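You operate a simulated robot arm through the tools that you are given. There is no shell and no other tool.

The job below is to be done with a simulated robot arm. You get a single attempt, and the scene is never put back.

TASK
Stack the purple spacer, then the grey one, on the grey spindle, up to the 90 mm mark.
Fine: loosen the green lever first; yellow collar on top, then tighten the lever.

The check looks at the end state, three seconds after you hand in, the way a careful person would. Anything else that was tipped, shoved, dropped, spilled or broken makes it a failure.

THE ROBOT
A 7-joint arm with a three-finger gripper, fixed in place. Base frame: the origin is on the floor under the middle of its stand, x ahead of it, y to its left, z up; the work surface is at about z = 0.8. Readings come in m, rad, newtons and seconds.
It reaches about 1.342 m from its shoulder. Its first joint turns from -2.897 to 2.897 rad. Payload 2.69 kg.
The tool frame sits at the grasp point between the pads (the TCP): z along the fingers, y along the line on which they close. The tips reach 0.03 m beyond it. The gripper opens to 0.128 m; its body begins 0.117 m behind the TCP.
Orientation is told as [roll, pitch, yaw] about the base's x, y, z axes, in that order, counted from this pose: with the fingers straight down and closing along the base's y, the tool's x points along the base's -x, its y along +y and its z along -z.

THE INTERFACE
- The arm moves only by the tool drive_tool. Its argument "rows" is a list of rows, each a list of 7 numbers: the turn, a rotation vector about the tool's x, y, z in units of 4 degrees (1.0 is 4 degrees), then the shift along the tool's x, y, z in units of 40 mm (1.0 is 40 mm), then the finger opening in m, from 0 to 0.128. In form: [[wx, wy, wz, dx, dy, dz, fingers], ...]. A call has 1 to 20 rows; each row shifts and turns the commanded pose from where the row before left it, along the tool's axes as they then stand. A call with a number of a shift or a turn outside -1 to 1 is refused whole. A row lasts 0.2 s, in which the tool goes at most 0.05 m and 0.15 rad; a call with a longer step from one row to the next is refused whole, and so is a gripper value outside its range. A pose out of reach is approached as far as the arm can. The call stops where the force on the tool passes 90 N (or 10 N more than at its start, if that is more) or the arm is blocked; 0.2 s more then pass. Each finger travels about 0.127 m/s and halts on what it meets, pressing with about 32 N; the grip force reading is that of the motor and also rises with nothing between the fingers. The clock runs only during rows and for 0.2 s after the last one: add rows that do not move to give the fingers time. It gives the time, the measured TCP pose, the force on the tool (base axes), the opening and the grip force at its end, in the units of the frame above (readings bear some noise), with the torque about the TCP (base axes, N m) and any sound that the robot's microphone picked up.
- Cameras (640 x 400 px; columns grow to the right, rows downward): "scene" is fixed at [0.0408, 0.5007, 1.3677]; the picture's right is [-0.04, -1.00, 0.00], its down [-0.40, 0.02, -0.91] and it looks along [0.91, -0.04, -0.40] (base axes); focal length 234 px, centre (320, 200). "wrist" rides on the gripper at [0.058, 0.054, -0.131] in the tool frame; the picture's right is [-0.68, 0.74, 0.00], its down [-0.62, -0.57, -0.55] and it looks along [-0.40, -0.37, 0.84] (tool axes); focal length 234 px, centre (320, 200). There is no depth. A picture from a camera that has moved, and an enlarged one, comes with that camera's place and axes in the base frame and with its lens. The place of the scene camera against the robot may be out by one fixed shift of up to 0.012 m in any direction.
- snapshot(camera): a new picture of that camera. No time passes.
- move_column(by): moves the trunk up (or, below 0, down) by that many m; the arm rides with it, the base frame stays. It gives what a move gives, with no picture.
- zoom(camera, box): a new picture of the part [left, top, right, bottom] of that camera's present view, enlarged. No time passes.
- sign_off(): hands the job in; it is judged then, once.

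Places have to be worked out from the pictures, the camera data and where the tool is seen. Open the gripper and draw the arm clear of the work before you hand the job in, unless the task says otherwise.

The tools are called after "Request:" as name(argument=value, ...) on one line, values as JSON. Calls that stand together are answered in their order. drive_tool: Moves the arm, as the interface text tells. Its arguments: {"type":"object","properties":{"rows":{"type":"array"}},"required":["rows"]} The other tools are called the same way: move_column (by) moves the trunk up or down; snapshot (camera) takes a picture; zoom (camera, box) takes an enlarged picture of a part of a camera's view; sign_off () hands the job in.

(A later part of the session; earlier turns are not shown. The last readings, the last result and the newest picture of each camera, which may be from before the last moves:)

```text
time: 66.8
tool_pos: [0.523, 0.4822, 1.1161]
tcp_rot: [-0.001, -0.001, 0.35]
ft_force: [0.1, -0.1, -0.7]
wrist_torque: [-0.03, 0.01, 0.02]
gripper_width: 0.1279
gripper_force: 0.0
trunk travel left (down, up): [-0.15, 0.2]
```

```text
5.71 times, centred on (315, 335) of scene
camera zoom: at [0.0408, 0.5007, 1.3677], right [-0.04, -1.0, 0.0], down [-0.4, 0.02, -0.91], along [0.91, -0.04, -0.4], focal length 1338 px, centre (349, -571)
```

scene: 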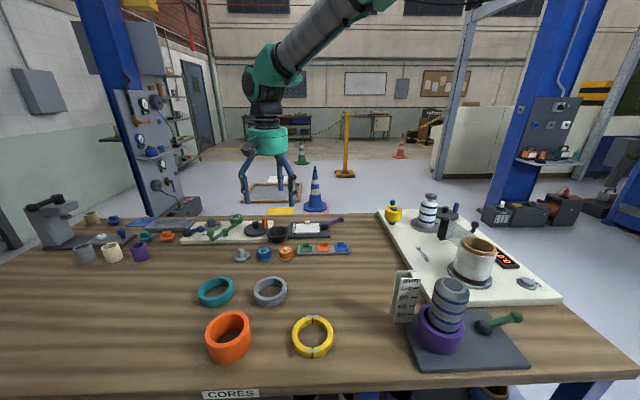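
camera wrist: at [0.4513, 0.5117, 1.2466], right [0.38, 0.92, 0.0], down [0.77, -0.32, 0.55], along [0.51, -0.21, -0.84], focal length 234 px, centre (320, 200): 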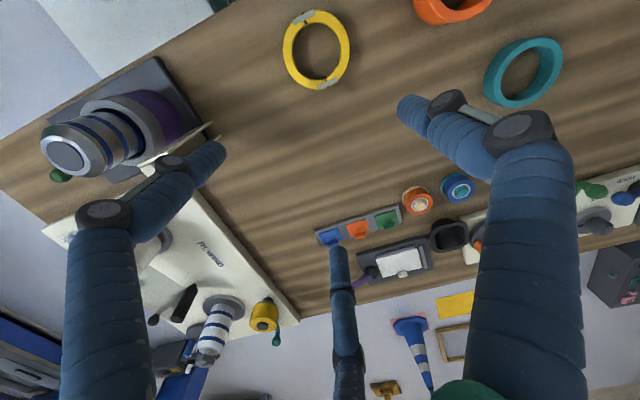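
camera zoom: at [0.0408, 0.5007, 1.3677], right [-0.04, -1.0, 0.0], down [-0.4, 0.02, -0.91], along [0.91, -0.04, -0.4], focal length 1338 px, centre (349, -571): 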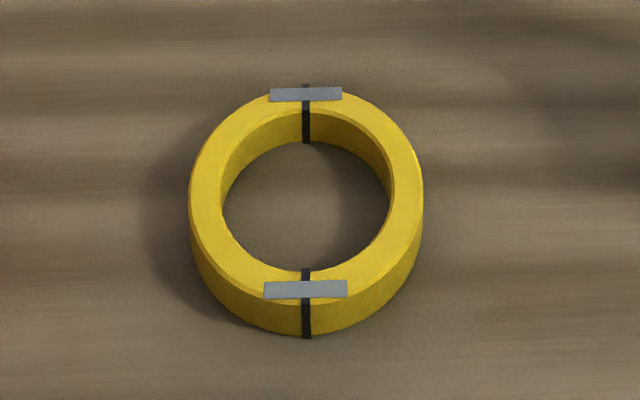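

The purple and grey stack looks right. The yellow collar is split along x, with joints at ±x, so I'll rotate to yaw 0: one finger then presses the +y half and two the −y half, away from the joints. Then I'll move over its centre at about (0.456, 0.5035).

Request:
drive_tool(rows=[[0, 0, 1, 0, 0, 0, 0.128], [0, 0, 1, 0, 0, 0, 0.128], [0, 0, 1, 0, 0, 0, 0.128], [0, 0, 1, 0, 0, 0, 0.128], [0, 0, 1, 0, 0, 0, 0.128], [0, 0, 0, 0.335, 0.1075, 0.855, 0.128], [0, 0, 0, 0.335, 0.1075, 0.855, 0.128], [0, 0, 0, 0.335, 0.1075, 0.855, 0.128], [0, 0, 0, 0.335, 0.1075, 0.855, 0.128], [0, 0, 0, 0.335, 0.1075, 0.855, 0.128], [0, 0, 0, 0, 0, 0, 0.128]])

Request:
snapshot(camera="wrist")

Request:
zoom(camera="wrist", box=[200, 60, 440, 260])

Request:
zoom(camera="scene", box=[230, 230, 430, 370])

```text
time: 69.2
tool_pos: [0.4579, 0.5015, 0.9436]
tcp_rot: [0.001, -0.001, 0.0]
ft_force: [-0.2, 0.4, 0.2]
wrist_torque: [-0.02, -0.01, -0.07]
gripper_width: 0.1282
gripper_force: 0.0
trunk travel left (down, up): [-0.15, 0.2]
```

```text
taken
camera wrist: at [0.4002, 0.5551, 1.0737], right [0.68, 0.74, 0.0], down [0.62, -0.57, 0.55], along [0.4, -0.37, -0.84], focal length 234 px, centre (320, 200)
```

wrist: 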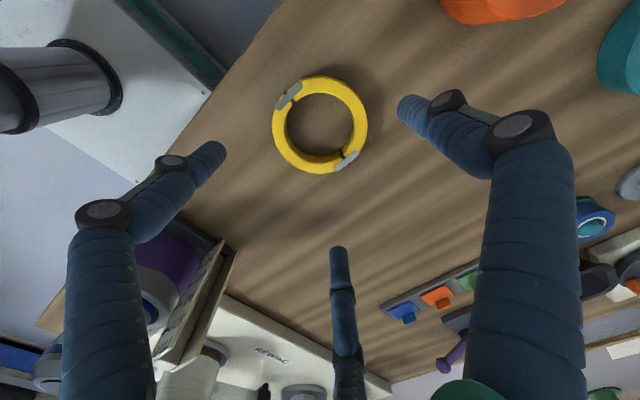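

```text
2.00 times, centred on (320, 160) of wrist
camera zoom: at [0.4002, 0.5551, 1.0737], right [0.68, 0.74, 0.0], down [0.62, -0.57, 0.55], along [0.4, -0.37, -0.84], focal length 468 px, centre (320, 280)
```

zoom: 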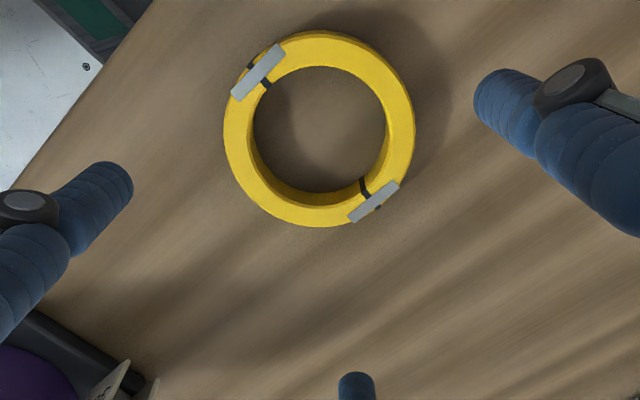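

```text
2.86 times, centred on (330, 300) of scene
camera zoom: at [0.0408, 0.5007, 1.3677], right [-0.04, -1.0, 0.0], down [-0.4, 0.02, -0.91], along [0.91, -0.04, -0.4], focal length 669 px, centre (291, -86)
```

zoom: 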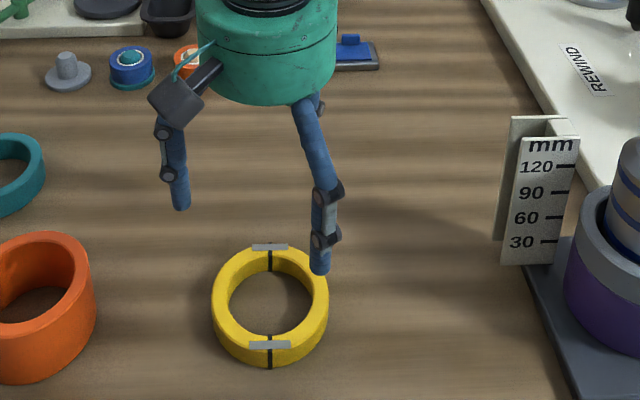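

The collar is about 4 mm off centre and its top is at z ≈ 0.825. I'll correct, descend so the tips are about 8 mm above the table, and look before closing.

Request:
drive_tool(rows=[[0, 0, 0, 0.0825, 0.0575, 0.8, 0.128], [0, 0, 0, 0, 0, 0.7, 0.128], [0, 0, 0, 0, 0, 0.6, 0.128], [0, 0, 0, 0, 0, 0.4, 0.128], [0, 0, 0, 0, 0, 0.13, 0.128], [0, 0, 0, 0, 0, 0, 0.128]])

Request:
snapshot(camera="wrist")

Request:
zoom(camera="scene", box=[250, 270, 370, 370])

```text
time: 70.6
tool_pos: [0.4551, 0.5062, 0.8388]
tcp_rot: [-0.001, 0.0, 0.001]
ft_force: [-0.5, 0.3, 0.3]
wrist_torque: [-0.02, -0.03, 0.01]
gripper_width: 0.128
gripper_force: 0.2
trunk travel left (down, up): [-0.15, 0.2]
```

```text
taken
camera wrist: at [0.3972, 0.5599, 0.9685], right [0.68, 0.74, 0.0], down [0.62, -0.57, 0.55], along [0.4, -0.37, -0.84], focal length 234 px, centre (320, 200)
```

wrist: 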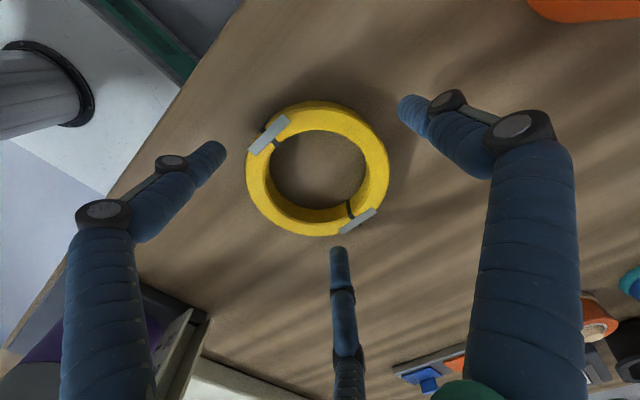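

```text
4.00 times, centred on (310, 320) of scene
camera zoom: at [0.0408, 0.5007, 1.3677], right [-0.04, -1.0, 0.0], down [-0.4, 0.02, -0.91], along [0.91, -0.04, -0.4], focal length 936 px, centre (360, -280)
```

zoom: 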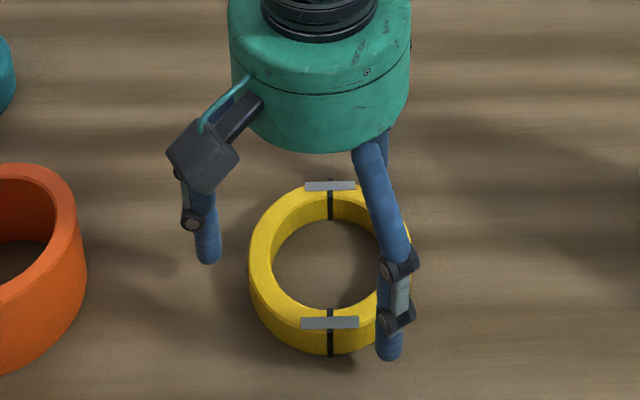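

The collar is centred. I'll close on it step by step and check.

Request:
drive_tool(rows=[[0, 0, 0, 0, 0, 0, 0.12], [0, 0, 0, 0, 0, 0, 0.112], [0, 0, 0, 0, 0, 0, 0.105], [0, 0, 0, 0, 0, 0, 0.098], [0, 0, 0, 0, 0, 0, 0.094], [0, 0, 0, 0, 0, 0, 0.09], [0, 0, 0, 0, 0, 0, 0.09]])

Request:
snapshot(camera="wrist")

Request:
zoom(camera="scene", box=[250, 270, 370, 370])

```text
time: 72.2
tool_pos: [0.4545, 0.5044, 0.8384]
tcp_rot: [-0.001, 0.0, 0.001]
ft_force: [-0.2, -1.8, 4.8]
wrist_torque: [-0.17, 0.06, 0.11]
gripper_width: 0.0979
gripper_force: 31.5
trunk travel left (down, up): [-0.15, 0.2]
```

```text
taken
camera wrist: at [0.3971, 0.5597, 0.969], right [0.68, 0.74, 0.0], down [0.62, -0.57, 0.55], along [0.4, -0.37, -0.84], focal length 234 px, centre (320, 200)
```

wrist: 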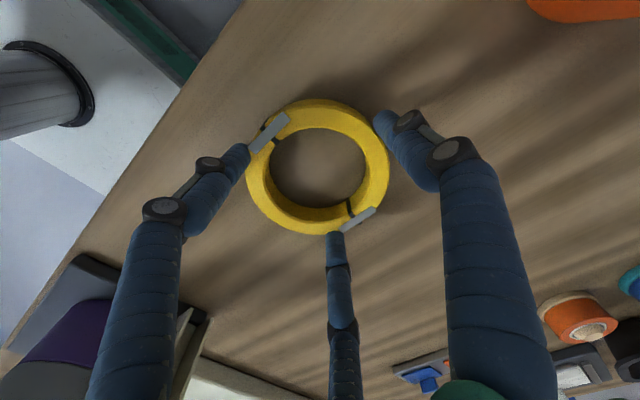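

```text
4.00 times, centred on (310, 320) of scene
camera zoom: at [0.0408, 0.5007, 1.3677], right [-0.04, -1.0, 0.0], down [-0.4, 0.02, -0.91], along [0.91, -0.04, -0.4], focal length 936 px, centre (360, -280)
```

zoom: 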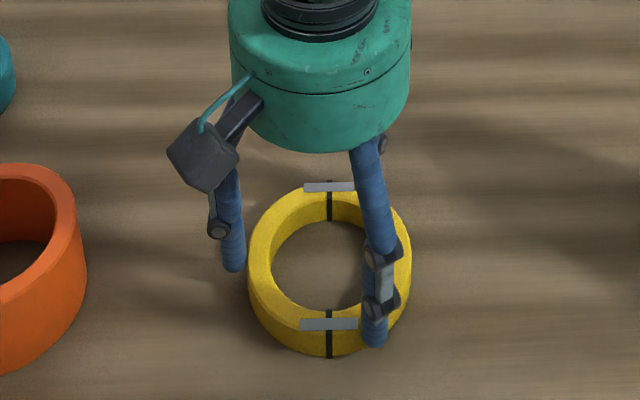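

The collar is gripped (opening 0.098, 31 N) and looks intact. I'll lift and carry it over the spindle.

Request:
drive_tool(rows=[[0, 0, 0, 0, 0, -0.3, 0.09], [0, 0, 0, 0, 0, -0.5, 0.09], [0, 0, 0, 0, 0, -0.8, 0.09], [0, 0, 0, 0, 0, -0.9, 0.09], [0, 0, 0, 0, 0, -0.9, 0.09], [0, 0, 0, 0, 0, -0.9, 0.09], [0, 0, 0, 0, 0, -0.9, 0.09], [0, 0, 0, 0, 0, -0.9, 0.09], [0, 0, 0, 0, 0, 0, 0.09]])

Request:
snapshot(camera="wrist")

```text
time: 74.2
tool_pos: [0.4532, 0.5058, 1.0837]
tcp_rot: [0.0, 0.0, 0.0]
ft_force: [-0.2, -0.5, 0.6]
wrist_torque: [0.02, -0.03, 0.0]
gripper_width: 0.0981
gripper_force: 32.5
trunk travel left (down, up): [-0.15, 0.2]
```

```text
taken
camera wrist: at [0.3956, 0.5586, 1.2133], right [0.68, 0.74, 0.0], down [0.62, -0.57, 0.55], along [0.4, -0.37, -0.84], focal length 234 px, centre (320, 200)
```

wrist: 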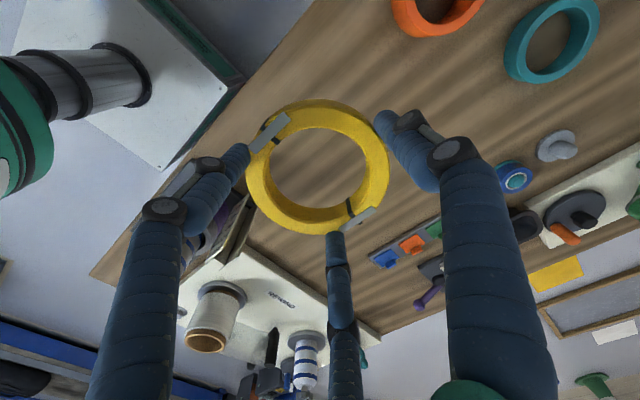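

The collar is held level. I'll move it over the spindle.

Request:
drive_tool(rows=[[0, 0, 0, 0.0478, -0.8736, 0, 0.09], [0, 0, 0, 0.0478, -0.8736, 0, 0.09], [0, 0, 0, 0.0478, -0.8736, 0, 0.09], [0, 0, 0, 0.0478, -0.8736, 0, 0.09], [0, 0, 0, 0.0478, -0.8736, 0, 0.09], [0, 0, 0, 0.0478, -0.8736, 0, 0.09], [0, 0, 0, 0.0478, -0.8736, 0, 0.09], [0, 0, 0, 0.0478, -0.8736, 0, 0.09], [0, 0, 0, 0.0478, -0.8736, 0, 0.09], [0, 0, 0, 0, 0, 0, 0.09], [0, 0, 0, 0, 0, 0, 0.09]])

Request:
zoom(camera="wrist", box=[220, 60, 420, 240])

Request:
zoom(camera="scene", box=[370, 180, 550, 380])

```text
time: 76.6
tool_pos: [0.4377, 0.1893, 1.0812]
tcp_rot: [-0.002, 0.0, 0.0]
ft_force: [0.1, 0.1, -1.1]
wrist_torque: [0.01, -0.03, -0.01]
gripper_width: 0.0981
gripper_force: 32.0
trunk travel left (down, up): [-0.15, 0.2]
```

```text
2.22 times, centred on (320, 150) of wrist
camera zoom: at [0.3803, 0.2433, 1.2121], right [0.68, 0.74, 0.0], down [0.62, -0.57, 0.55], along [0.4, -0.37, -0.84], focal length 520 px, centre (320, 311)
```

zoom: 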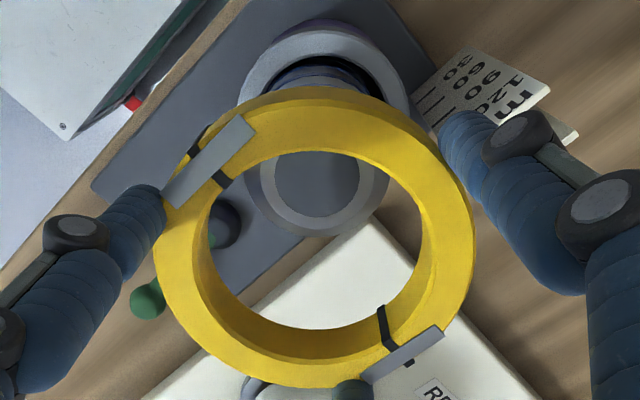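

```text
2.00 times, centred on (460, 280) of scene
camera zoom: at [0.0408, 0.5007, 1.3677], right [-0.04, -1.0, 0.0], down [-0.4, 0.02, -0.91], along [0.91, -0.04, -0.4], focal length 468 px, centre (40, 40)
```

zoom: 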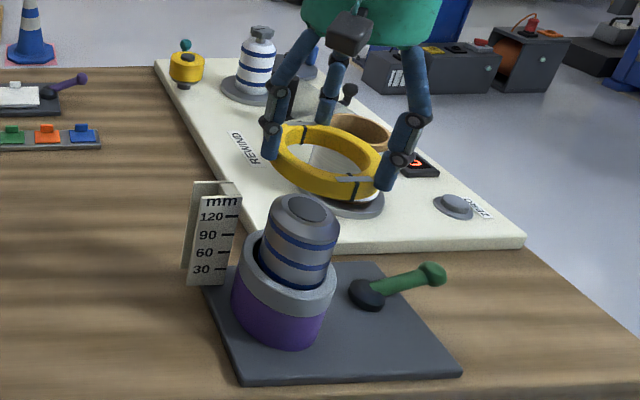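

It's aligned to within 1 mm. I'll lower the collar over the nose.

Request:
drive_tool(rows=[[0, 0, 0, 0, 0, 0.5, 0.09], [0, 0, 0, 0, 0, 0.5, 0.09], [0, 0, 0, 0, 0, 0.35, 0.09], [0, 0, 0, 0, 0, 0.25, 0.09], [0, 0, 0, 0, 0, 0.25, 0.09], [0, 0, 0, 0, 0, 0.25, 0.09], [0, 0, 0, 0, 0, 0, 0.09]])

Request:
zoom(camera="wrist", box=[220, 60, 420, 240])

Request:
zoom(camera="scene", box=[370, 200, 550, 380])

```text
time: 78.2
tool_pos: [0.4373, 0.1897, 1.0]
tcp_rot: [0.001, 0.0, 0.001]
ft_force: [1.1, -0.6, -1.0]
wrist_torque: [-0.02, 0.0, -0.02]
gripper_width: 0.0978
gripper_force: 32.2
trunk travel left (down, up): [-0.15, 0.2]
```

```text
2.22 times, centred on (320, 150) of wrist
camera zoom: at [0.3803, 0.2441, 1.1301], right [0.68, 0.74, 0.0], down [0.62, -0.57, 0.55], along [0.4, -0.37, -0.84], focal length 520 px, centre (320, 311)
```

zoom: 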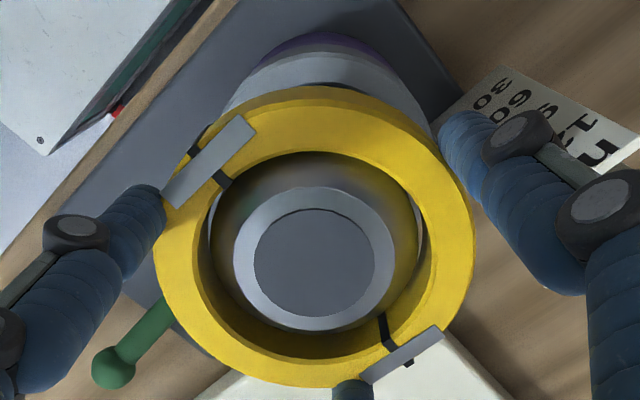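

```text
2.22 times, centred on (460, 290) of scene
camera zoom: at [0.0408, 0.5007, 1.3677], right [-0.04, -1.0, 0.0], down [-0.4, 0.02, -0.91], along [0.91, -0.04, -0.4], focal length 520 px, centre (9, 0)
```

zoom: 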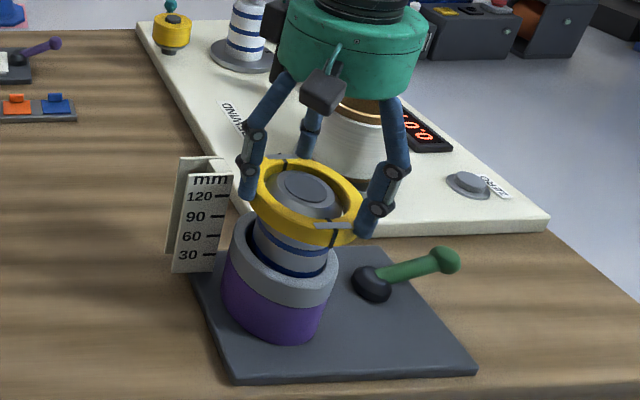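

The collar is well centred on the nose with no side force. Continuing down.

Request:
drive_tool(rows=[[0, 0, 0, 0, 0, 0.25, 0.09], [0, 0, 0, 0, 0, 0.25, 0.09], [0, 0, 0, 0, 0, 0.25, 0.09], [0, 0, 0, 0, 0, 0.25, 0.09], [0, 0, 0, 0, 0, 0.1, 0.09], [0, 0, 0, 0, 0, 0, 0.09]])

```text
time: 79.6
tool_pos: [0.4365, 0.1893, 0.9564]
tcp_rot: [0.001, -0.001, 0.001]
ft_force: [0.9, -0.2, -0.8]
wrist_torque: [-0.03, 0.02, 0.0]
gripper_width: 0.098
gripper_force: 31.5
trunk travel left (down, up): [-0.15, 0.2]
```

Still free at 0.956, with contact expected at about 0.945. Small steps now.

Request:
drive_tool(rows=[[0, 0, 0, 0, 0, 0.1, 0.09], [0, 0, 0, 0, 0, 0.1, 0.09], [0, 0, 0, 0, 0, 0.09, 0.09], [0, 0, 0, 0, 0, 0, 0.09]])

Request:
zoom(camera="scene", box=[370, 220, 550, 380])

```text
time: 80.6
tool_pos: [0.4378, 0.1913, 0.9425]
tcp_rot: [0.002, -0.001, -0.001]
ft_force: [-5.0, -1.3, 23.0]
wrist_torque: [-0.12, 0.08, 0.18]
gripper_width: 0.0978
gripper_force: 31.9
trunk travel left (down, up): [-0.15, 0.2]
```

```text
2.50 times, centred on (460, 300) of scene
camera zoom: at [0.0408, 0.5007, 1.3677], right [-0.04, -1.0, 0.0], down [-0.4, 0.02, -0.91], along [0.91, -0.04, -0.4], focal length 585 px, centre (-30, -50)
```

zoom: 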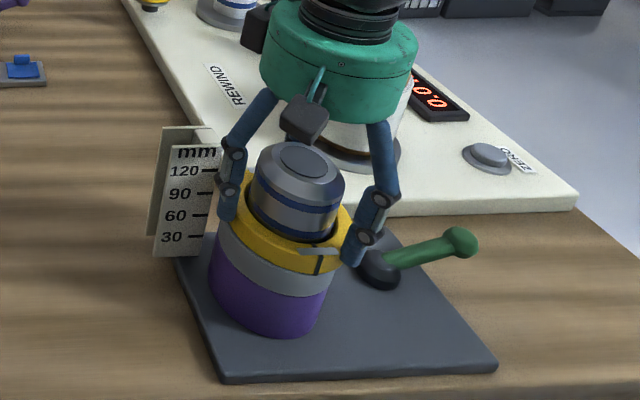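

The collar is seated on grey (23 N contact at 0.9425). I'll release, check, then lift off.

Request:
drive_tool(rows=[[0, 0, 0, 0, 0, -0.04, 0.096], [0, 0, 0, 0, 0, 0, 0.102], [0, 0, 0, 0, 0, 0, 0.11], [0, 0, 0, 0, 0, 0, 0.12], [0, 0, 0, 0, 0, 0, 0.122]])

Request:
snapshot(camera="wrist")

Request:
zoom(camera="scene", box=[370, 220, 550, 380])

```text
time: 81.8
tool_pos: [0.4361, 0.1896, 0.9449]
tcp_rot: [0.001, 0.001, -0.001]
ft_force: [-0.2, 0.1, 0.6]
wrist_torque: [0.03, -0.04, -0.02]
gripper_width: 0.1221
gripper_force: 0.0
trunk travel left (down, up): [-0.15, 0.2]
```

```text
taken
camera wrist: at [0.3795, 0.2437, 1.0752], right [0.68, 0.74, 0.0], down [0.62, -0.57, 0.55], along [0.4, -0.37, -0.84], focal length 234 px, centre (320, 200)
```

wrist: 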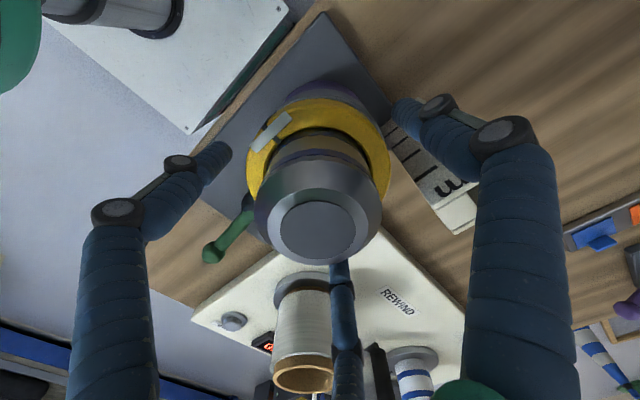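

```text
2.50 times, centred on (460, 300) of scene
camera zoom: at [0.0408, 0.5007, 1.3677], right [-0.04, -1.0, 0.0], down [-0.4, 0.02, -0.91], along [0.91, -0.04, -0.4], focal length 585 px, centre (-30, -50)
```

zoom: 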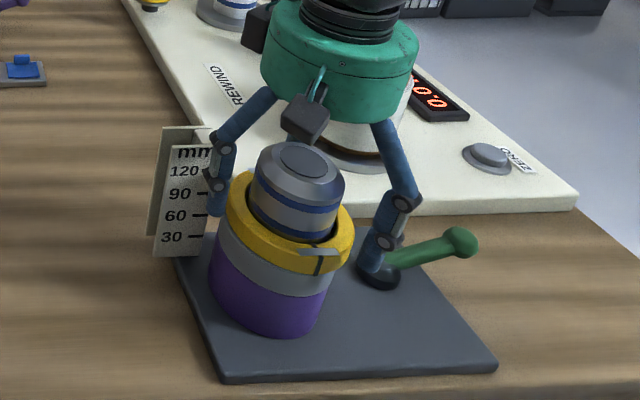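

The collar is in place. I'll lift straight up clear of the spindle and inspect the stack.

Request:
drive_tool(rows=[[0, 0, 0, 0, 0, -0.4, 0.122], [0, 0, 0, 0, 0, -0.8, 0.124], [0, 0, 0, 0, 0, -0.9, 0.126], [0, 0, 0, 0, 0, -0.9, 0.126], [0, 0, 0, 0, 0, -0.9, 0.126], [0, 0, 0, 0, 0, -0.5, 0.126], [0, 0, 0, 0, 0, 0, 0.126]])

Request:
zoom(camera="scene", box=[380, 250, 520, 370])

Request:
snapshot(camera="wrist")

```text
time: 83.4
tool_pos: [0.4372, 0.191, 1.1202]
tcp_rot: [0.0, 0.0, -0.002]
ft_force: [0.2, 0.2, 1.2]
wrist_torque: [0.02, -0.02, 0.07]
gripper_width: 0.126
gripper_force: 0.1
trunk travel left (down, up): [-0.15, 0.2]
```

```text
3.33 times, centred on (450, 310) of scene
camera zoom: at [0.0408, 0.5007, 1.3677], right [-0.04, -1.0, 0.0], down [-0.4, 0.02, -0.91], along [0.91, -0.04, -0.4], focal length 780 px, centre (-113, -167)
```

zoom: 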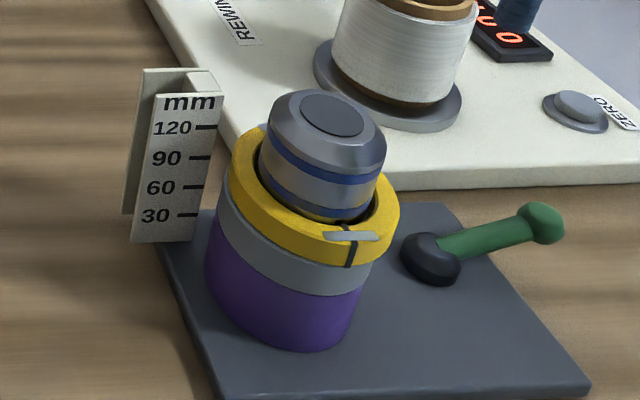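

```text
taken
camera wrist: at [0.3792, 0.2444, 1.2512], right [0.68, 0.74, 0.0], down [0.62, -0.57, 0.55], along [0.4, -0.37, -0.84], focal length 234 px, centre (320, 200)
```

wrist: 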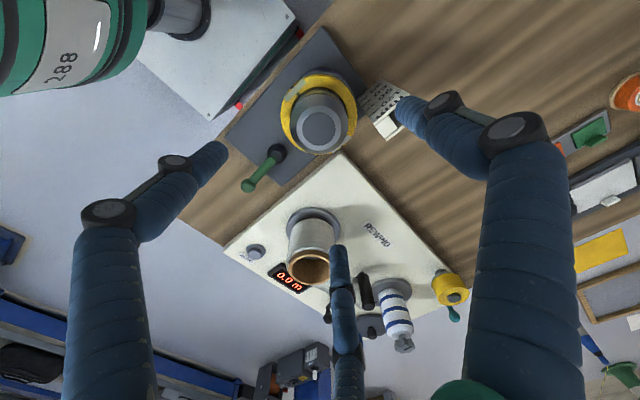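

I'll zoom in more on the stack to confirm the collar lies flat.

Request:
zoom(camera="scene", box=[420, 270, 480, 360])

Request:
zoom(camera="wrist", box=[240, 50, 400, 170])

```text
4.44 times, centred on (450, 315) of scene
camera zoom: at [0.0408, 0.5007, 1.3677], right [-0.04, -1.0, 0.0], down [-0.4, 0.02, -0.91], along [0.91, -0.04, -0.4], focal length 1040 px, centre (-258, -311)
```

zoom: 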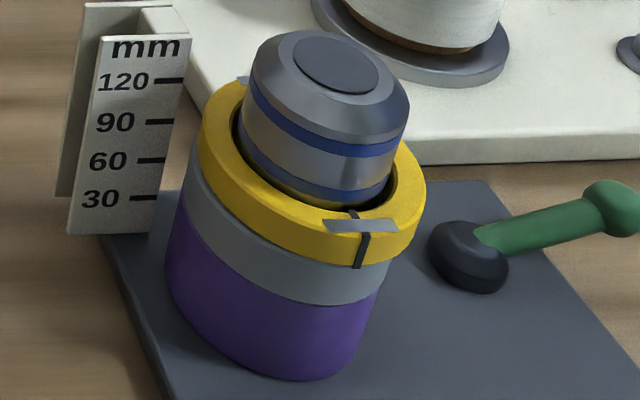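

```text
3.33 times, centred on (320, 110) of wrist
camera zoom: at [0.3792, 0.2444, 1.2512], right [0.68, 0.74, 0.0], down [0.62, -0.57, 0.55], along [0.4, -0.37, -0.84], focal length 781 px, centre (320, 500)
```

zoom: 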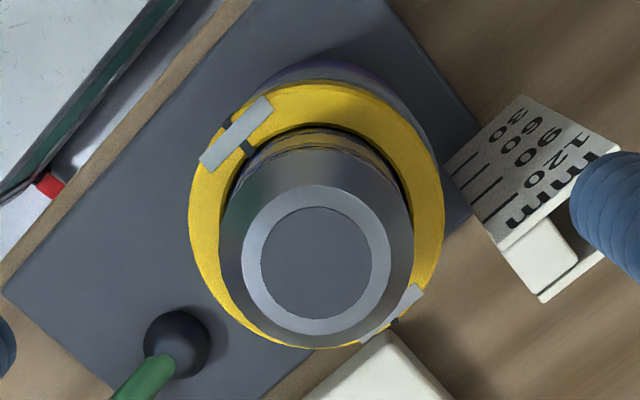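

The stack is flat and coaxial. Next is the lever: I'll move above the knob at about (0.451, −0.012) and rotate the tool so the rod passes between two fingers.

Request:
drive_tool(rows=[[0, 0, 0, -0.0575, -0.846, 0, 0.126], [0, 0, 0, -0.0575, -0.846, 0, 0.12], [0, 0, 0, -0.0575, -0.846, 0, 0.12], [0, 0, 0, -0.0575, -0.846, 0, 0.12], [0, 0, 0, -0.0575, -0.846, 0, 0.12], [0, 0, 0, -0.0575, -0.846, 0, 0.12], [0, 0, -1, 0, 0, 0, 0.11], [0, 0, -1, 0, 0, 0, 0.1], [0, 0, -1, 0, 0, 0, 0.09], [0, 0, -1, 0, 0, 0, 0.08], [0, 0, -1, 0, 0, 0, 0.07], [0, 0, -1, 0, 0, 0, 0.06], [0, 0, -1, 0, 0, 0, 0.06], [0, 0, -1, 0, 0, 0, 0.06], [0, 0, -1, 0, 0, 0, 0.06], [0, 0, -1, 0, 0, 0, 0.06], [0, 0, -1, 0, 0, 0, 0.06], [0, 0, -1, 0, 0, 0, 0.06], [0, 0, -1, 0, 0, 0, 0.06], [0, 0, -1, 0, 0, 0, 0.06]])

Request:
snapshot(camera="wrist")

```text
time: 87.6
tool_pos: [0.4508, -0.0123, 1.1204]
tcp_rot: [0.0, 0.0, 0.977]
ft_force: [-0.9, 0.1, -0.1]
wrist_torque: [0.0, 0.01, -0.01]
gripper_width: 0.0599
gripper_force: 0.1
trunk travel left (down, up): [-0.15, 0.2]
```

```text
taken
camera wrist: at [0.3745, -0.0307, 1.2511], right [-0.23, 0.97, 0.0], down [0.81, 0.19, 0.55], along [0.53, 0.13, -0.84], focal length 234 px, centre (320, 200)
```

wrist: 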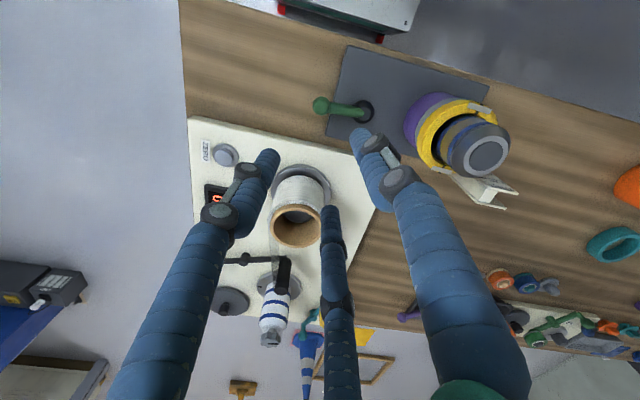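

The knob is almost directly below (0.449, −0.0125). I'll descend around it with the cage open at 0.06.

Request:
drive_tool(rows=[[0, 0, 0, 0.037, 0.034, 0.9, 0.06], [0, 0, 0, 0, 0, 0.9, 0.06], [0, 0, 0, 0, 0, 0.9, 0.06], [0, 0, 0, 0, 0, 0.9, 0.06], [0, 0, 0, 0, 0, 0.8, 0.06], [0, 0, 0, 0, 0, 0.7, 0.06], [0, 0, 0, 0, 0, 0.5, 0.06], [0, 0, 0, 0, 0, 0.3, 0.06], [0, 0, 0, 0, 0, 0, 0.06]])

Request:
snapshot(camera="wrist")

Request:
zoom(camera="scene", box=[380, 230, 580, 380])

```text
time: 89.6
tool_pos: [0.4473, -0.0119, 0.8841]
tcp_rot: [-0.001, 0.0, 0.978]
ft_force: [-1.3, -0.5, 0.1]
wrist_torque: [0.02, 0.0, 0.01]
gripper_width: 0.0601
gripper_force: 0.0
trunk travel left (down, up): [-0.15, 0.2]
```

```text
taken
camera wrist: at [0.3723, -0.03, 1.0143], right [-0.23, 0.97, 0.0], down [0.81, 0.19, 0.55], along [0.53, 0.13, -0.84], focal length 234 px, centre (320, 200)
```

wrist: 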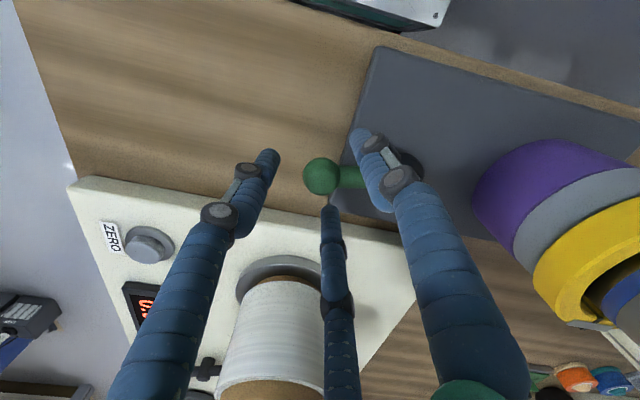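

```text
2.67 times, centred on (480, 305) of scene
camera zoom: at [0.0408, 0.5007, 1.3677], right [-0.04, -1.0, 0.0], down [-0.4, 0.02, -0.91], along [0.91, -0.04, -0.4], focal length 624 px, centre (-107, -80)
```

zoom: 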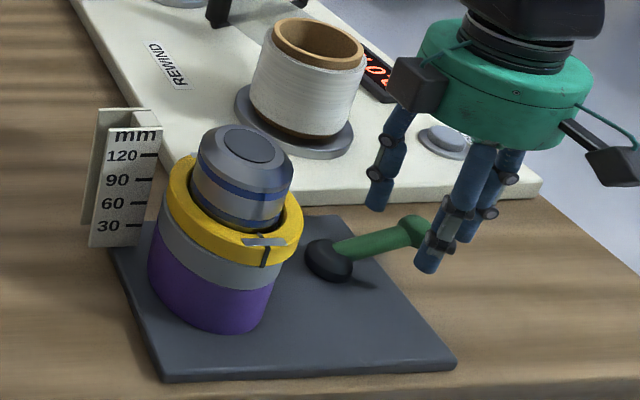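

The knob is centred in the cage. I'll close the cage to 0.036 and start turning clockwise to tighten.

Request:
drive_tool(rows=[[0, 0, 0, 0, 0, 0, 0.045], [0, 0, 0, 0, 0, 0, 0.036], [0, 0, 0, 0, 0, 0, 0.036], [0, 0, 1, 0.0752, 0.1135, 0, 0.036], [0, 0, 1, 0.0752, 0.1135, 0, 0.036], [0, 0, 1, 0.0752, 0.1135, 0, 0.036], [0, 0, 1, 0.0752, 0.1135, 0, 0.036], [0, 0, 1, 0.0752, 0.1135, 0, 0.036], [0, 0, 0, 0, 0, 0, 0.036]])

Request:
snapshot(camera="wrist")

Request:
zoom(camera="scene", box=[380, 230, 580, 380])

```text
time: 91.6
tool_pos: [0.4203, -0.0088, 0.8844]
tcp_rot: [0.001, 0.001, 0.627]
ft_force: [1.4, -0.3, -0.4]
wrist_torque: [0.03, 0.0, 0.01]
gripper_width: 0.0367
gripper_force: 0.7
trunk travel left (down, up): [-0.15, 0.2]
```

```text
taken
camera wrist: at [0.3436, 0.0005, 1.0149], right [0.12, 0.99, 0.0], down [0.83, -0.1, 0.55], along [0.54, -0.06, -0.84], focal length 234 px, centre (320, 200)
```

wrist: 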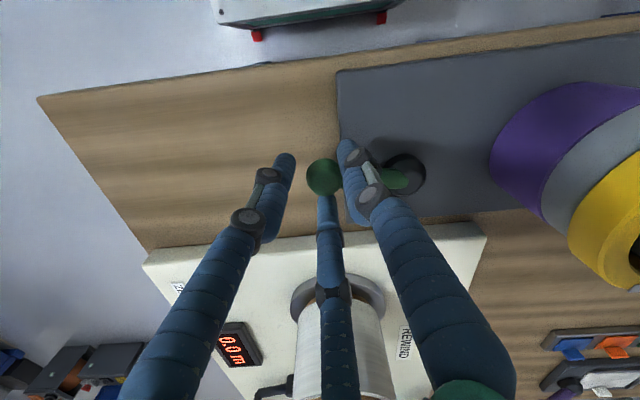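

```text
2.67 times, centred on (480, 305) of scene
camera zoom: at [0.0408, 0.5007, 1.3677], right [-0.04, -1.0, 0.0], down [-0.4, 0.02, -0.91], along [0.91, -0.04, -0.4], focal length 624 px, centre (-107, -80)
```

zoom: 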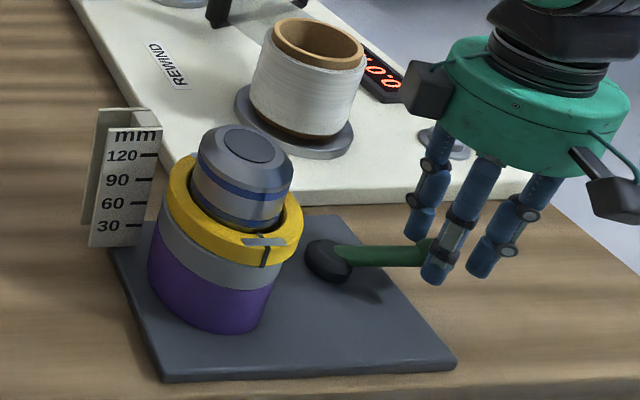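

The lever follows clockwise with almost no force. Continuing.

Request:
drive_tool(rows=[[0, 0, 1, 0.0752, 0.1135, 0, 0.036], [0, 0, 1, 0.0752, 0.1135, 0, 0.036], [0, 0, 1, 0.0752, 0.1135, 0, 0.036], [0, 0, 1, 0.0752, 0.1135, 0, 0.036], [0, 0, 1, 0.0752, 0.1135, 0, 0.036], [0, 0, 1, 0.0752, 0.1135, 0, 0.036], [0, 0, 0, 0, 0, 0, 0.036]])

Request:
snapshot(camera="wrist")

Request:
zoom(camera="scene", box=[380, 230, 580, 380])

```text
time: 93.2
tool_pos: [0.3928, 0.0069, 0.8861]
tcp_rot: [-0.002, 0.0, 0.207]
ft_force: [1.1, -0.8, 0.7]
wrist_torque: [-0.03, -0.05, 0.02]
gripper_width: 0.0367
gripper_force: 0.3
trunk travel left (down, up): [-0.15, 0.2]
```

```text
taken
camera wrist: at [0.3262, 0.0475, 1.0157], right [0.51, 0.86, 0.0], down [0.72, -0.43, 0.55], along [0.47, -0.28, -0.84], focal length 234 px, centre (320, 200)
```

wrist: 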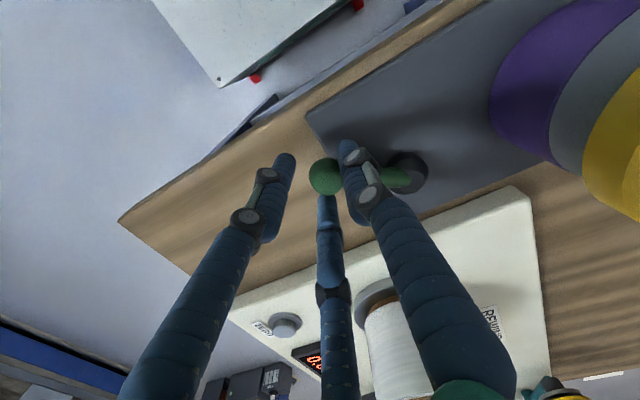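

```text
2.67 times, centred on (480, 305) of scene
camera zoom: at [0.0408, 0.5007, 1.3677], right [-0.04, -1.0, 0.0], down [-0.4, 0.02, -0.91], along [0.91, -0.04, -0.4], focal length 624 px, centre (-107, -80)
```

zoom: 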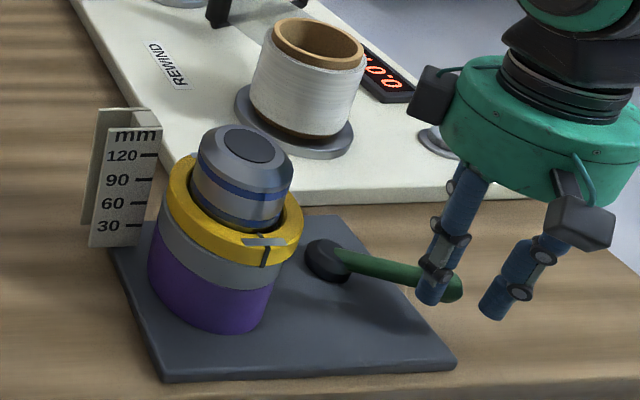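

About 44° done with no resistance so far. I'll continue another 20°, watching the force.

Request:
drive_tool(rows=[[0, 0, 1, 0.0752, 0.1135, 0, 0.036], [0, 0, 1, 0.0752, 0.1135, 0, 0.036], [0, 0, 1, 0.0752, 0.1135, 0, 0.036], [0, 0, 1, 0.0752, 0.1135, 0, 0.036], [0, 0, 0, 0, 0, 0, 0.036]])

Request:
snapshot(camera="wrist")

Request:
zoom(camera="scene", box=[380, 230, 580, 380])

```text
time: 94.4
tool_pos: [0.3798, 0.0235, 0.8844]
tcp_rot: [0.0, 0.0, -0.072]
ft_force: [2.9, -1.5, 0.6]
wrist_torque: [-0.03, -0.09, -0.01]
gripper_width: 0.0382
gripper_force: 1.7
trunk travel left (down, up): [-0.15, 0.2]
```

```text
taken
camera wrist: at [0.3271, 0.0817, 1.0148], right [0.73, 0.69, 0.0], down [0.57, -0.61, 0.55], along [0.38, -0.4, -0.84], focal length 234 px, centre (320, 200)
```

wrist: 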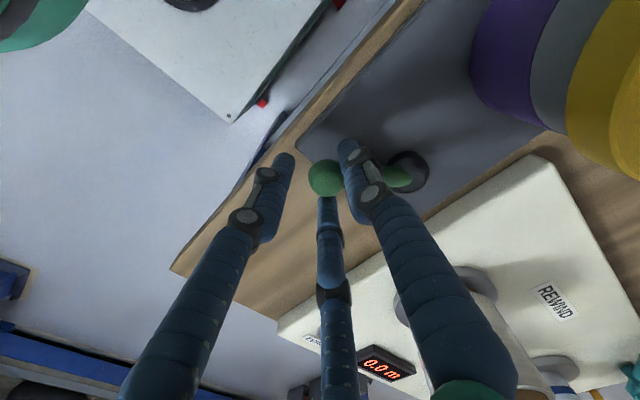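

```text
2.67 times, centred on (480, 305) of scene
camera zoom: at [0.0408, 0.5007, 1.3677], right [-0.04, -1.0, 0.0], down [-0.4, 0.02, -0.91], along [0.91, -0.04, -0.4], focal length 624 px, centre (-107, -80)
```

zoom: 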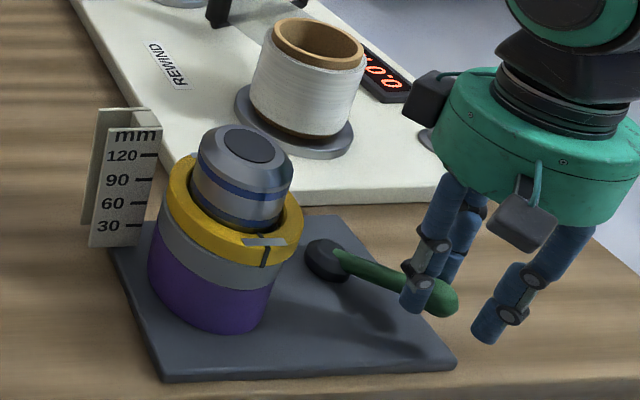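

The resisting force is returning to about 3 N, the same as at the start, so the clamp is engaging. Continuing towards the tight end.

Request:
drive_tool(rows=[[0, 0, 1, 0.0752, 0.1135, 0, 0.036], [0, 0, 1, 0.0752, 0.1135, 0, 0.036], [0, 0, 1, 0.0752, 0.1135, 0, 0.036], [0, 0, 0, 0, 0, 0, 0.036]])

Request:
snapshot(camera="wrist")

Request:
zoom(camera="scene", box=[380, 230, 580, 380])

```text
time: 95.4
tool_pos: [0.3732, 0.0373, 0.8846]
tcp_rot: [-0.001, 0.001, -0.281]
ft_force: [1.6, -2.5, -2.0]
wrist_torque: [-0.07, -0.02, -0.01]
gripper_width: 0.0382
gripper_force: 1.6
trunk travel left (down, up): [-0.15, 0.2]
```

```text
taken
camera wrist: at [0.3333, 0.1062, 1.0145], right [0.85, 0.52, 0.0], down [0.44, -0.71, 0.55], along [0.28, -0.47, -0.84], focal length 234 px, centre (320, 200)
```

wrist: 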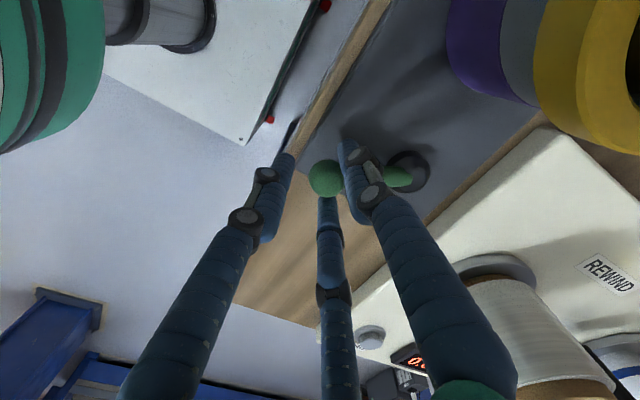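

```text
2.67 times, centred on (480, 305) of scene
camera zoom: at [0.0408, 0.5007, 1.3677], right [-0.04, -1.0, 0.0], down [-0.4, 0.02, -0.91], along [0.91, -0.04, -0.4], focal length 624 px, centre (-107, -80)
```

zoom: 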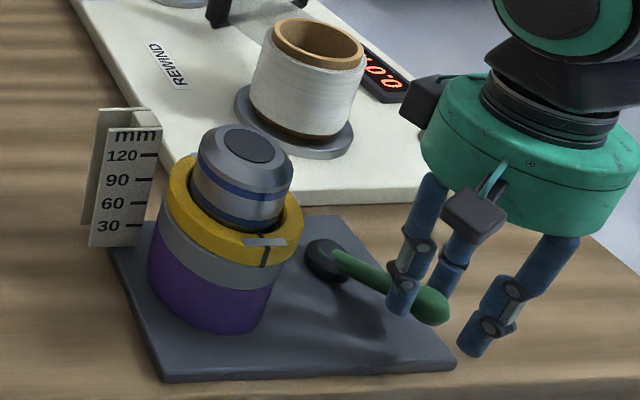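

The knob is at about (0.379, 0.039), nearly back at its original angle. I'll keep turning in small steps until it firms up against the stop.

Request:
drive_tool(rows=[[0, 0, 1, 0.0752, 0.1135, 0, 0.036], [0, 0, 1, 0.0752, 0.1135, 0, 0.036], [0, 0, 0, 0, 0, 0, 0.036]])

Request:
snapshot(camera="wrist")

Request:
zoom(camera="scene", box=[380, 230, 580, 380])

```text
time: 96.2
tool_pos: [0.371, 0.0492, 0.8846]
tcp_rot: [0.0, 0.0, -0.42]
ft_force: [5.3, -29.1, -4.3]
wrist_torque: [-0.63, -0.09, -0.36]
gripper_width: 0.0533
gripper_force: 13.1
trunk travel left (down, up): [-0.15, 0.2]
```

```text
taken
camera wrist: at [0.3409, 0.1215, 1.015], right [0.92, 0.4, 0.0], down [0.33, -0.77, 0.55], along [0.22, -0.5, -0.84], focal length 234 px, centre (320, 200)
```

wrist: 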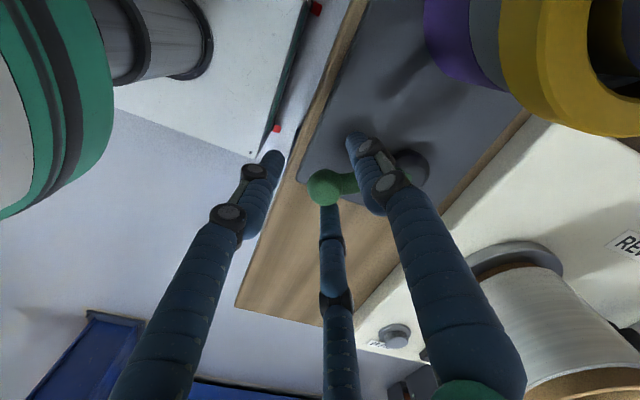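

```text
2.67 times, centred on (480, 305) of scene
camera zoom: at [0.0408, 0.5007, 1.3677], right [-0.04, -1.0, 0.0], down [-0.4, 0.02, -0.91], along [0.91, -0.04, -0.4], focal length 624 px, centre (-107, -80)
```

zoom: 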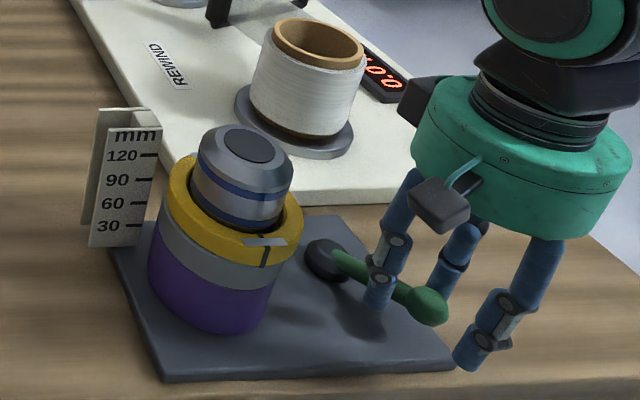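

A firm stop: 29 N, with the knob back at the original tight angle. I'll open the fingers in place so the lever isn't dragged back, and check.

Request:
drive_tool(rows=[[0, 0, 0, 0, 0, 0, 0.06], [0, 0, 0, 0, 0, 0, 0.07], [0, 0, 0, 0, 0, 0, 0.072], [0, 0, 0, 0, 0, 0, 0.072]])

Request:
snapshot(camera="wrist")

Request:
zoom(camera="scene", box=[380, 230, 580, 380])

```text
time: 97.2
tool_pos: [0.3715, 0.0496, 0.8846]
tcp_rot: [0.002, 0.002, -0.419]
ft_force: [0.0, -0.8, 0.3]
wrist_torque: [0.02, 0.01, 0.02]
gripper_width: 0.0722
gripper_force: 0.1
trunk travel left (down, up): [-0.15, 0.2]
```

```text
taken
camera wrist: at [0.3406, 0.1225, 1.015], right [0.92, 0.4, 0.0], down [0.33, -0.77, 0.55], along [0.22, -0.5, -0.84], focal length 234 px, centre (320, 200)
```

wrist: 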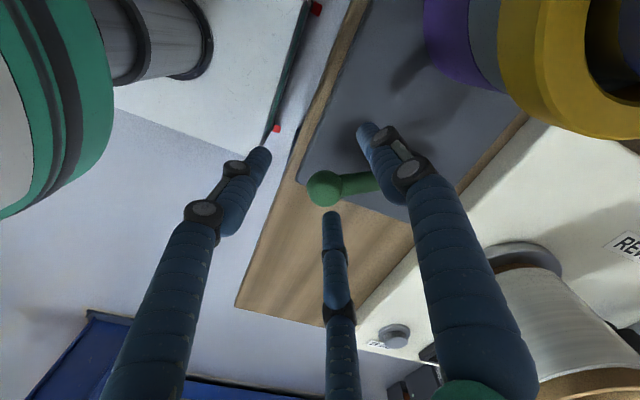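

```text
2.67 times, centred on (480, 305) of scene
camera zoom: at [0.0408, 0.5007, 1.3677], right [-0.04, -1.0, 0.0], down [-0.4, 0.02, -0.91], along [0.91, -0.04, -0.4], focal length 624 px, centre (-107, -80)
```

zoom: 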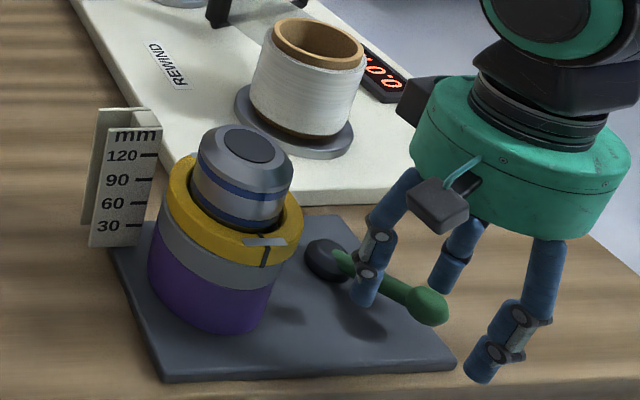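

The lever stays at the tight end with no force on the tool. I'll lift straight up slowly and then take the arm clear.

Request:
drive_tool(rows=[[0, 0, 0, 0, 0, -0.3, 0.074], [0, 0, 0, 0, 0, -0.5, 0.076], [0, 0, 0, 0, 0, -0.8, 0.078], [0, 0, 0, 0, 0, -0.9, 0.08], [0, 0, 0, 0, 0, -0.9, 0.08], [0, 0, 0, 0, 0, -0.9, 0.08], [0, 0, 0, 0, 0, -0.9, 0.08], [0, 0, 0, 0, 0, -0.9, 0.08], [0, 0, 0, 0, 0, -0.9, 0.08], [0, 0, 0, 0, 0, 0, 0.08]])

Request:
snapshot(camera="wrist")

Request:
zoom(camera="scene", box=[370, 250, 550, 380])

```text
time: 99.4
tool_pos: [0.3702, 0.0474, 1.1643]
tcp_rot: [0.001, 0.001, -0.419]
ft_force: [-0.1, -0.8, 0.2]
wrist_torque: [0.03, -0.04, 0.02]
gripper_width: 0.0799
gripper_force: 0.0
trunk travel left (down, up): [-0.15, 0.2]
```

```text
taken
camera wrist: at [0.3403, 0.1199, 1.2948], right [0.92, 0.4, 0.0], down [0.33, -0.77, 0.55], along [0.22, -0.5, -0.84], focal length 234 px, centre (320, 200)
```

wrist: 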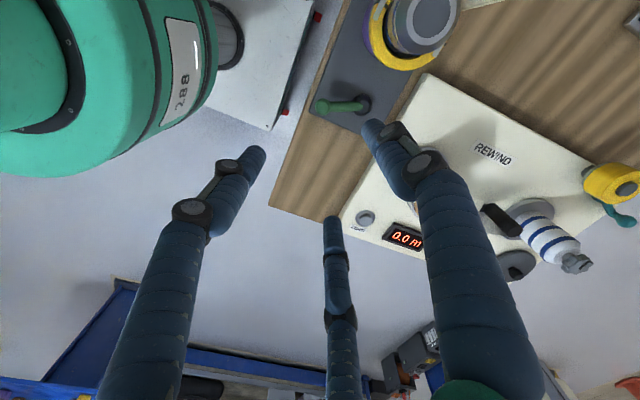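

```text
3.08 times, centred on (460, 315) of scene
camera zoom: at [0.0408, 0.5007, 1.3677], right [-0.04, -1.0, 0.0], down [-0.4, 0.02, -0.91], along [0.91, -0.04, -0.4], focal length 720 px, centre (-111, -154)
```

zoom: 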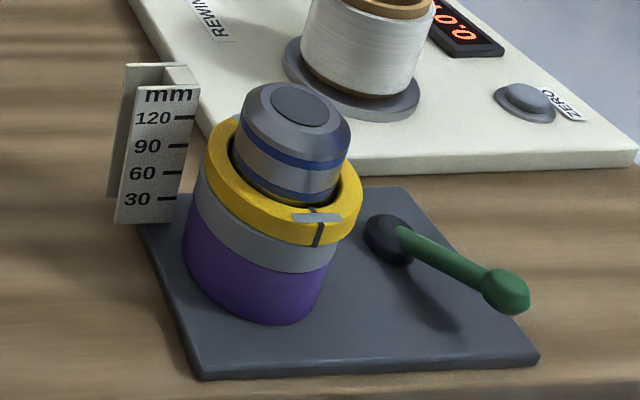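

The lever is at exactly its original tight position and the stack is purple, grey, then yellow. I'll open the gripper, retract the arm to its starting area and do a final check.

Request:
drive_tool(rows=[[0, 0, 0, 0.062, 0.9, -0.3, 0.09], [0, 0, 0, 0.062, 0.9, -0.3, 0.1], [0, 0, 0, 0.062, 0.9, -0.3, 0.11], [0, 0, 0, 0.062, 0.9, -0.3, 0.12], [0, 0, 0, 0.062, 0.9, -0.3, 0.128], [0, 0, 0, 0.062, 0.9, -0.3, 0.128], [0, 0, 0, 0.062, 0.9, -0.3, 0.128], [0, 0, 0, 0.062, 0.9, -0.3, 0.128], [0, 0, 0, 0.062, 0.9, -0.3, 0.128], [0, 0, 0, 0.062, 0.9, -0.3, 0.128], [0, 0, 0, 0.062, 0.9, -0.3, 0.128], [0, 0, 0, 0.062, 0.9, 0, 0.128], [0, 0, 0, 0, 0, 0, 0.128]])

Request:
snapshot(camera="scene")

Request:
zoom(camera="scene", box=[420, 270, 480, 360])

Request:
snapshot(camera="wrist")

```text
time: 102.2
tool_pos: [0.521, 0.4549, 1.297]
tcp_rot: [0.0, 0.001, -0.42]
ft_force: [1.3, 0.4, -0.8]
wrist_torque: [-0.06, 0.06, 0.01]
gripper_width: 0.1279
gripper_force: 0.0
trunk travel left (down, up): [-0.15, 0.2]
```

```text
taken
```

scene: 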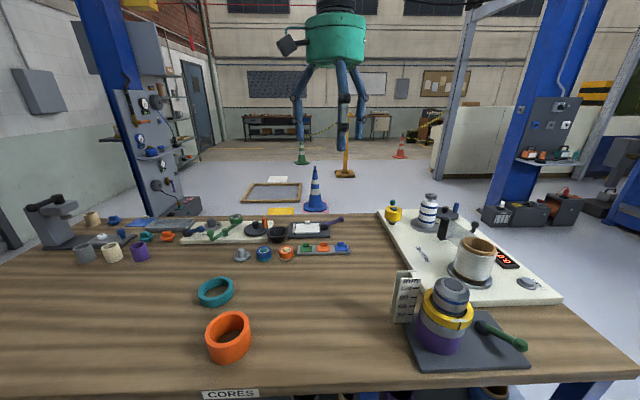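

```text
4.44 times, centred on (450, 315) of scene
camera zoom: at [0.0408, 0.5007, 1.3677], right [-0.04, -1.0, 0.0], down [-0.4, 0.02, -0.91], along [0.91, -0.04, -0.4], focal length 1040 px, centre (-258, -311)
```

zoom: 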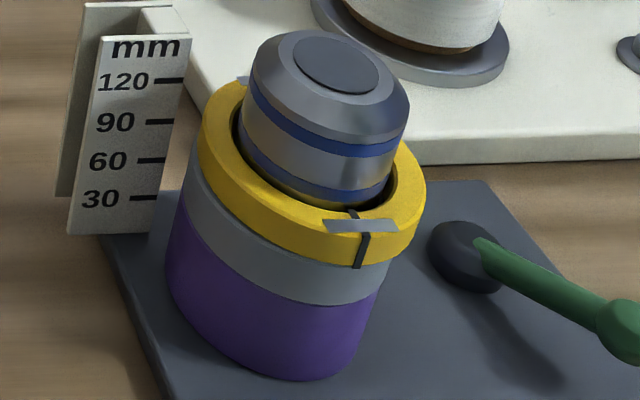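

```text
taken
camera wrist: at [0.4898, 0.5287, 1.4272], right [0.92, 0.4, 0.0], down [0.33, -0.77, 0.55], along [0.22, -0.5, -0.84], focal length 234 px, centre (320, 200)
```

wrist: 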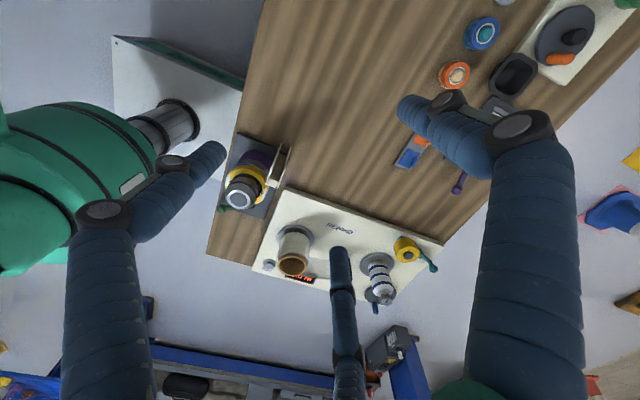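

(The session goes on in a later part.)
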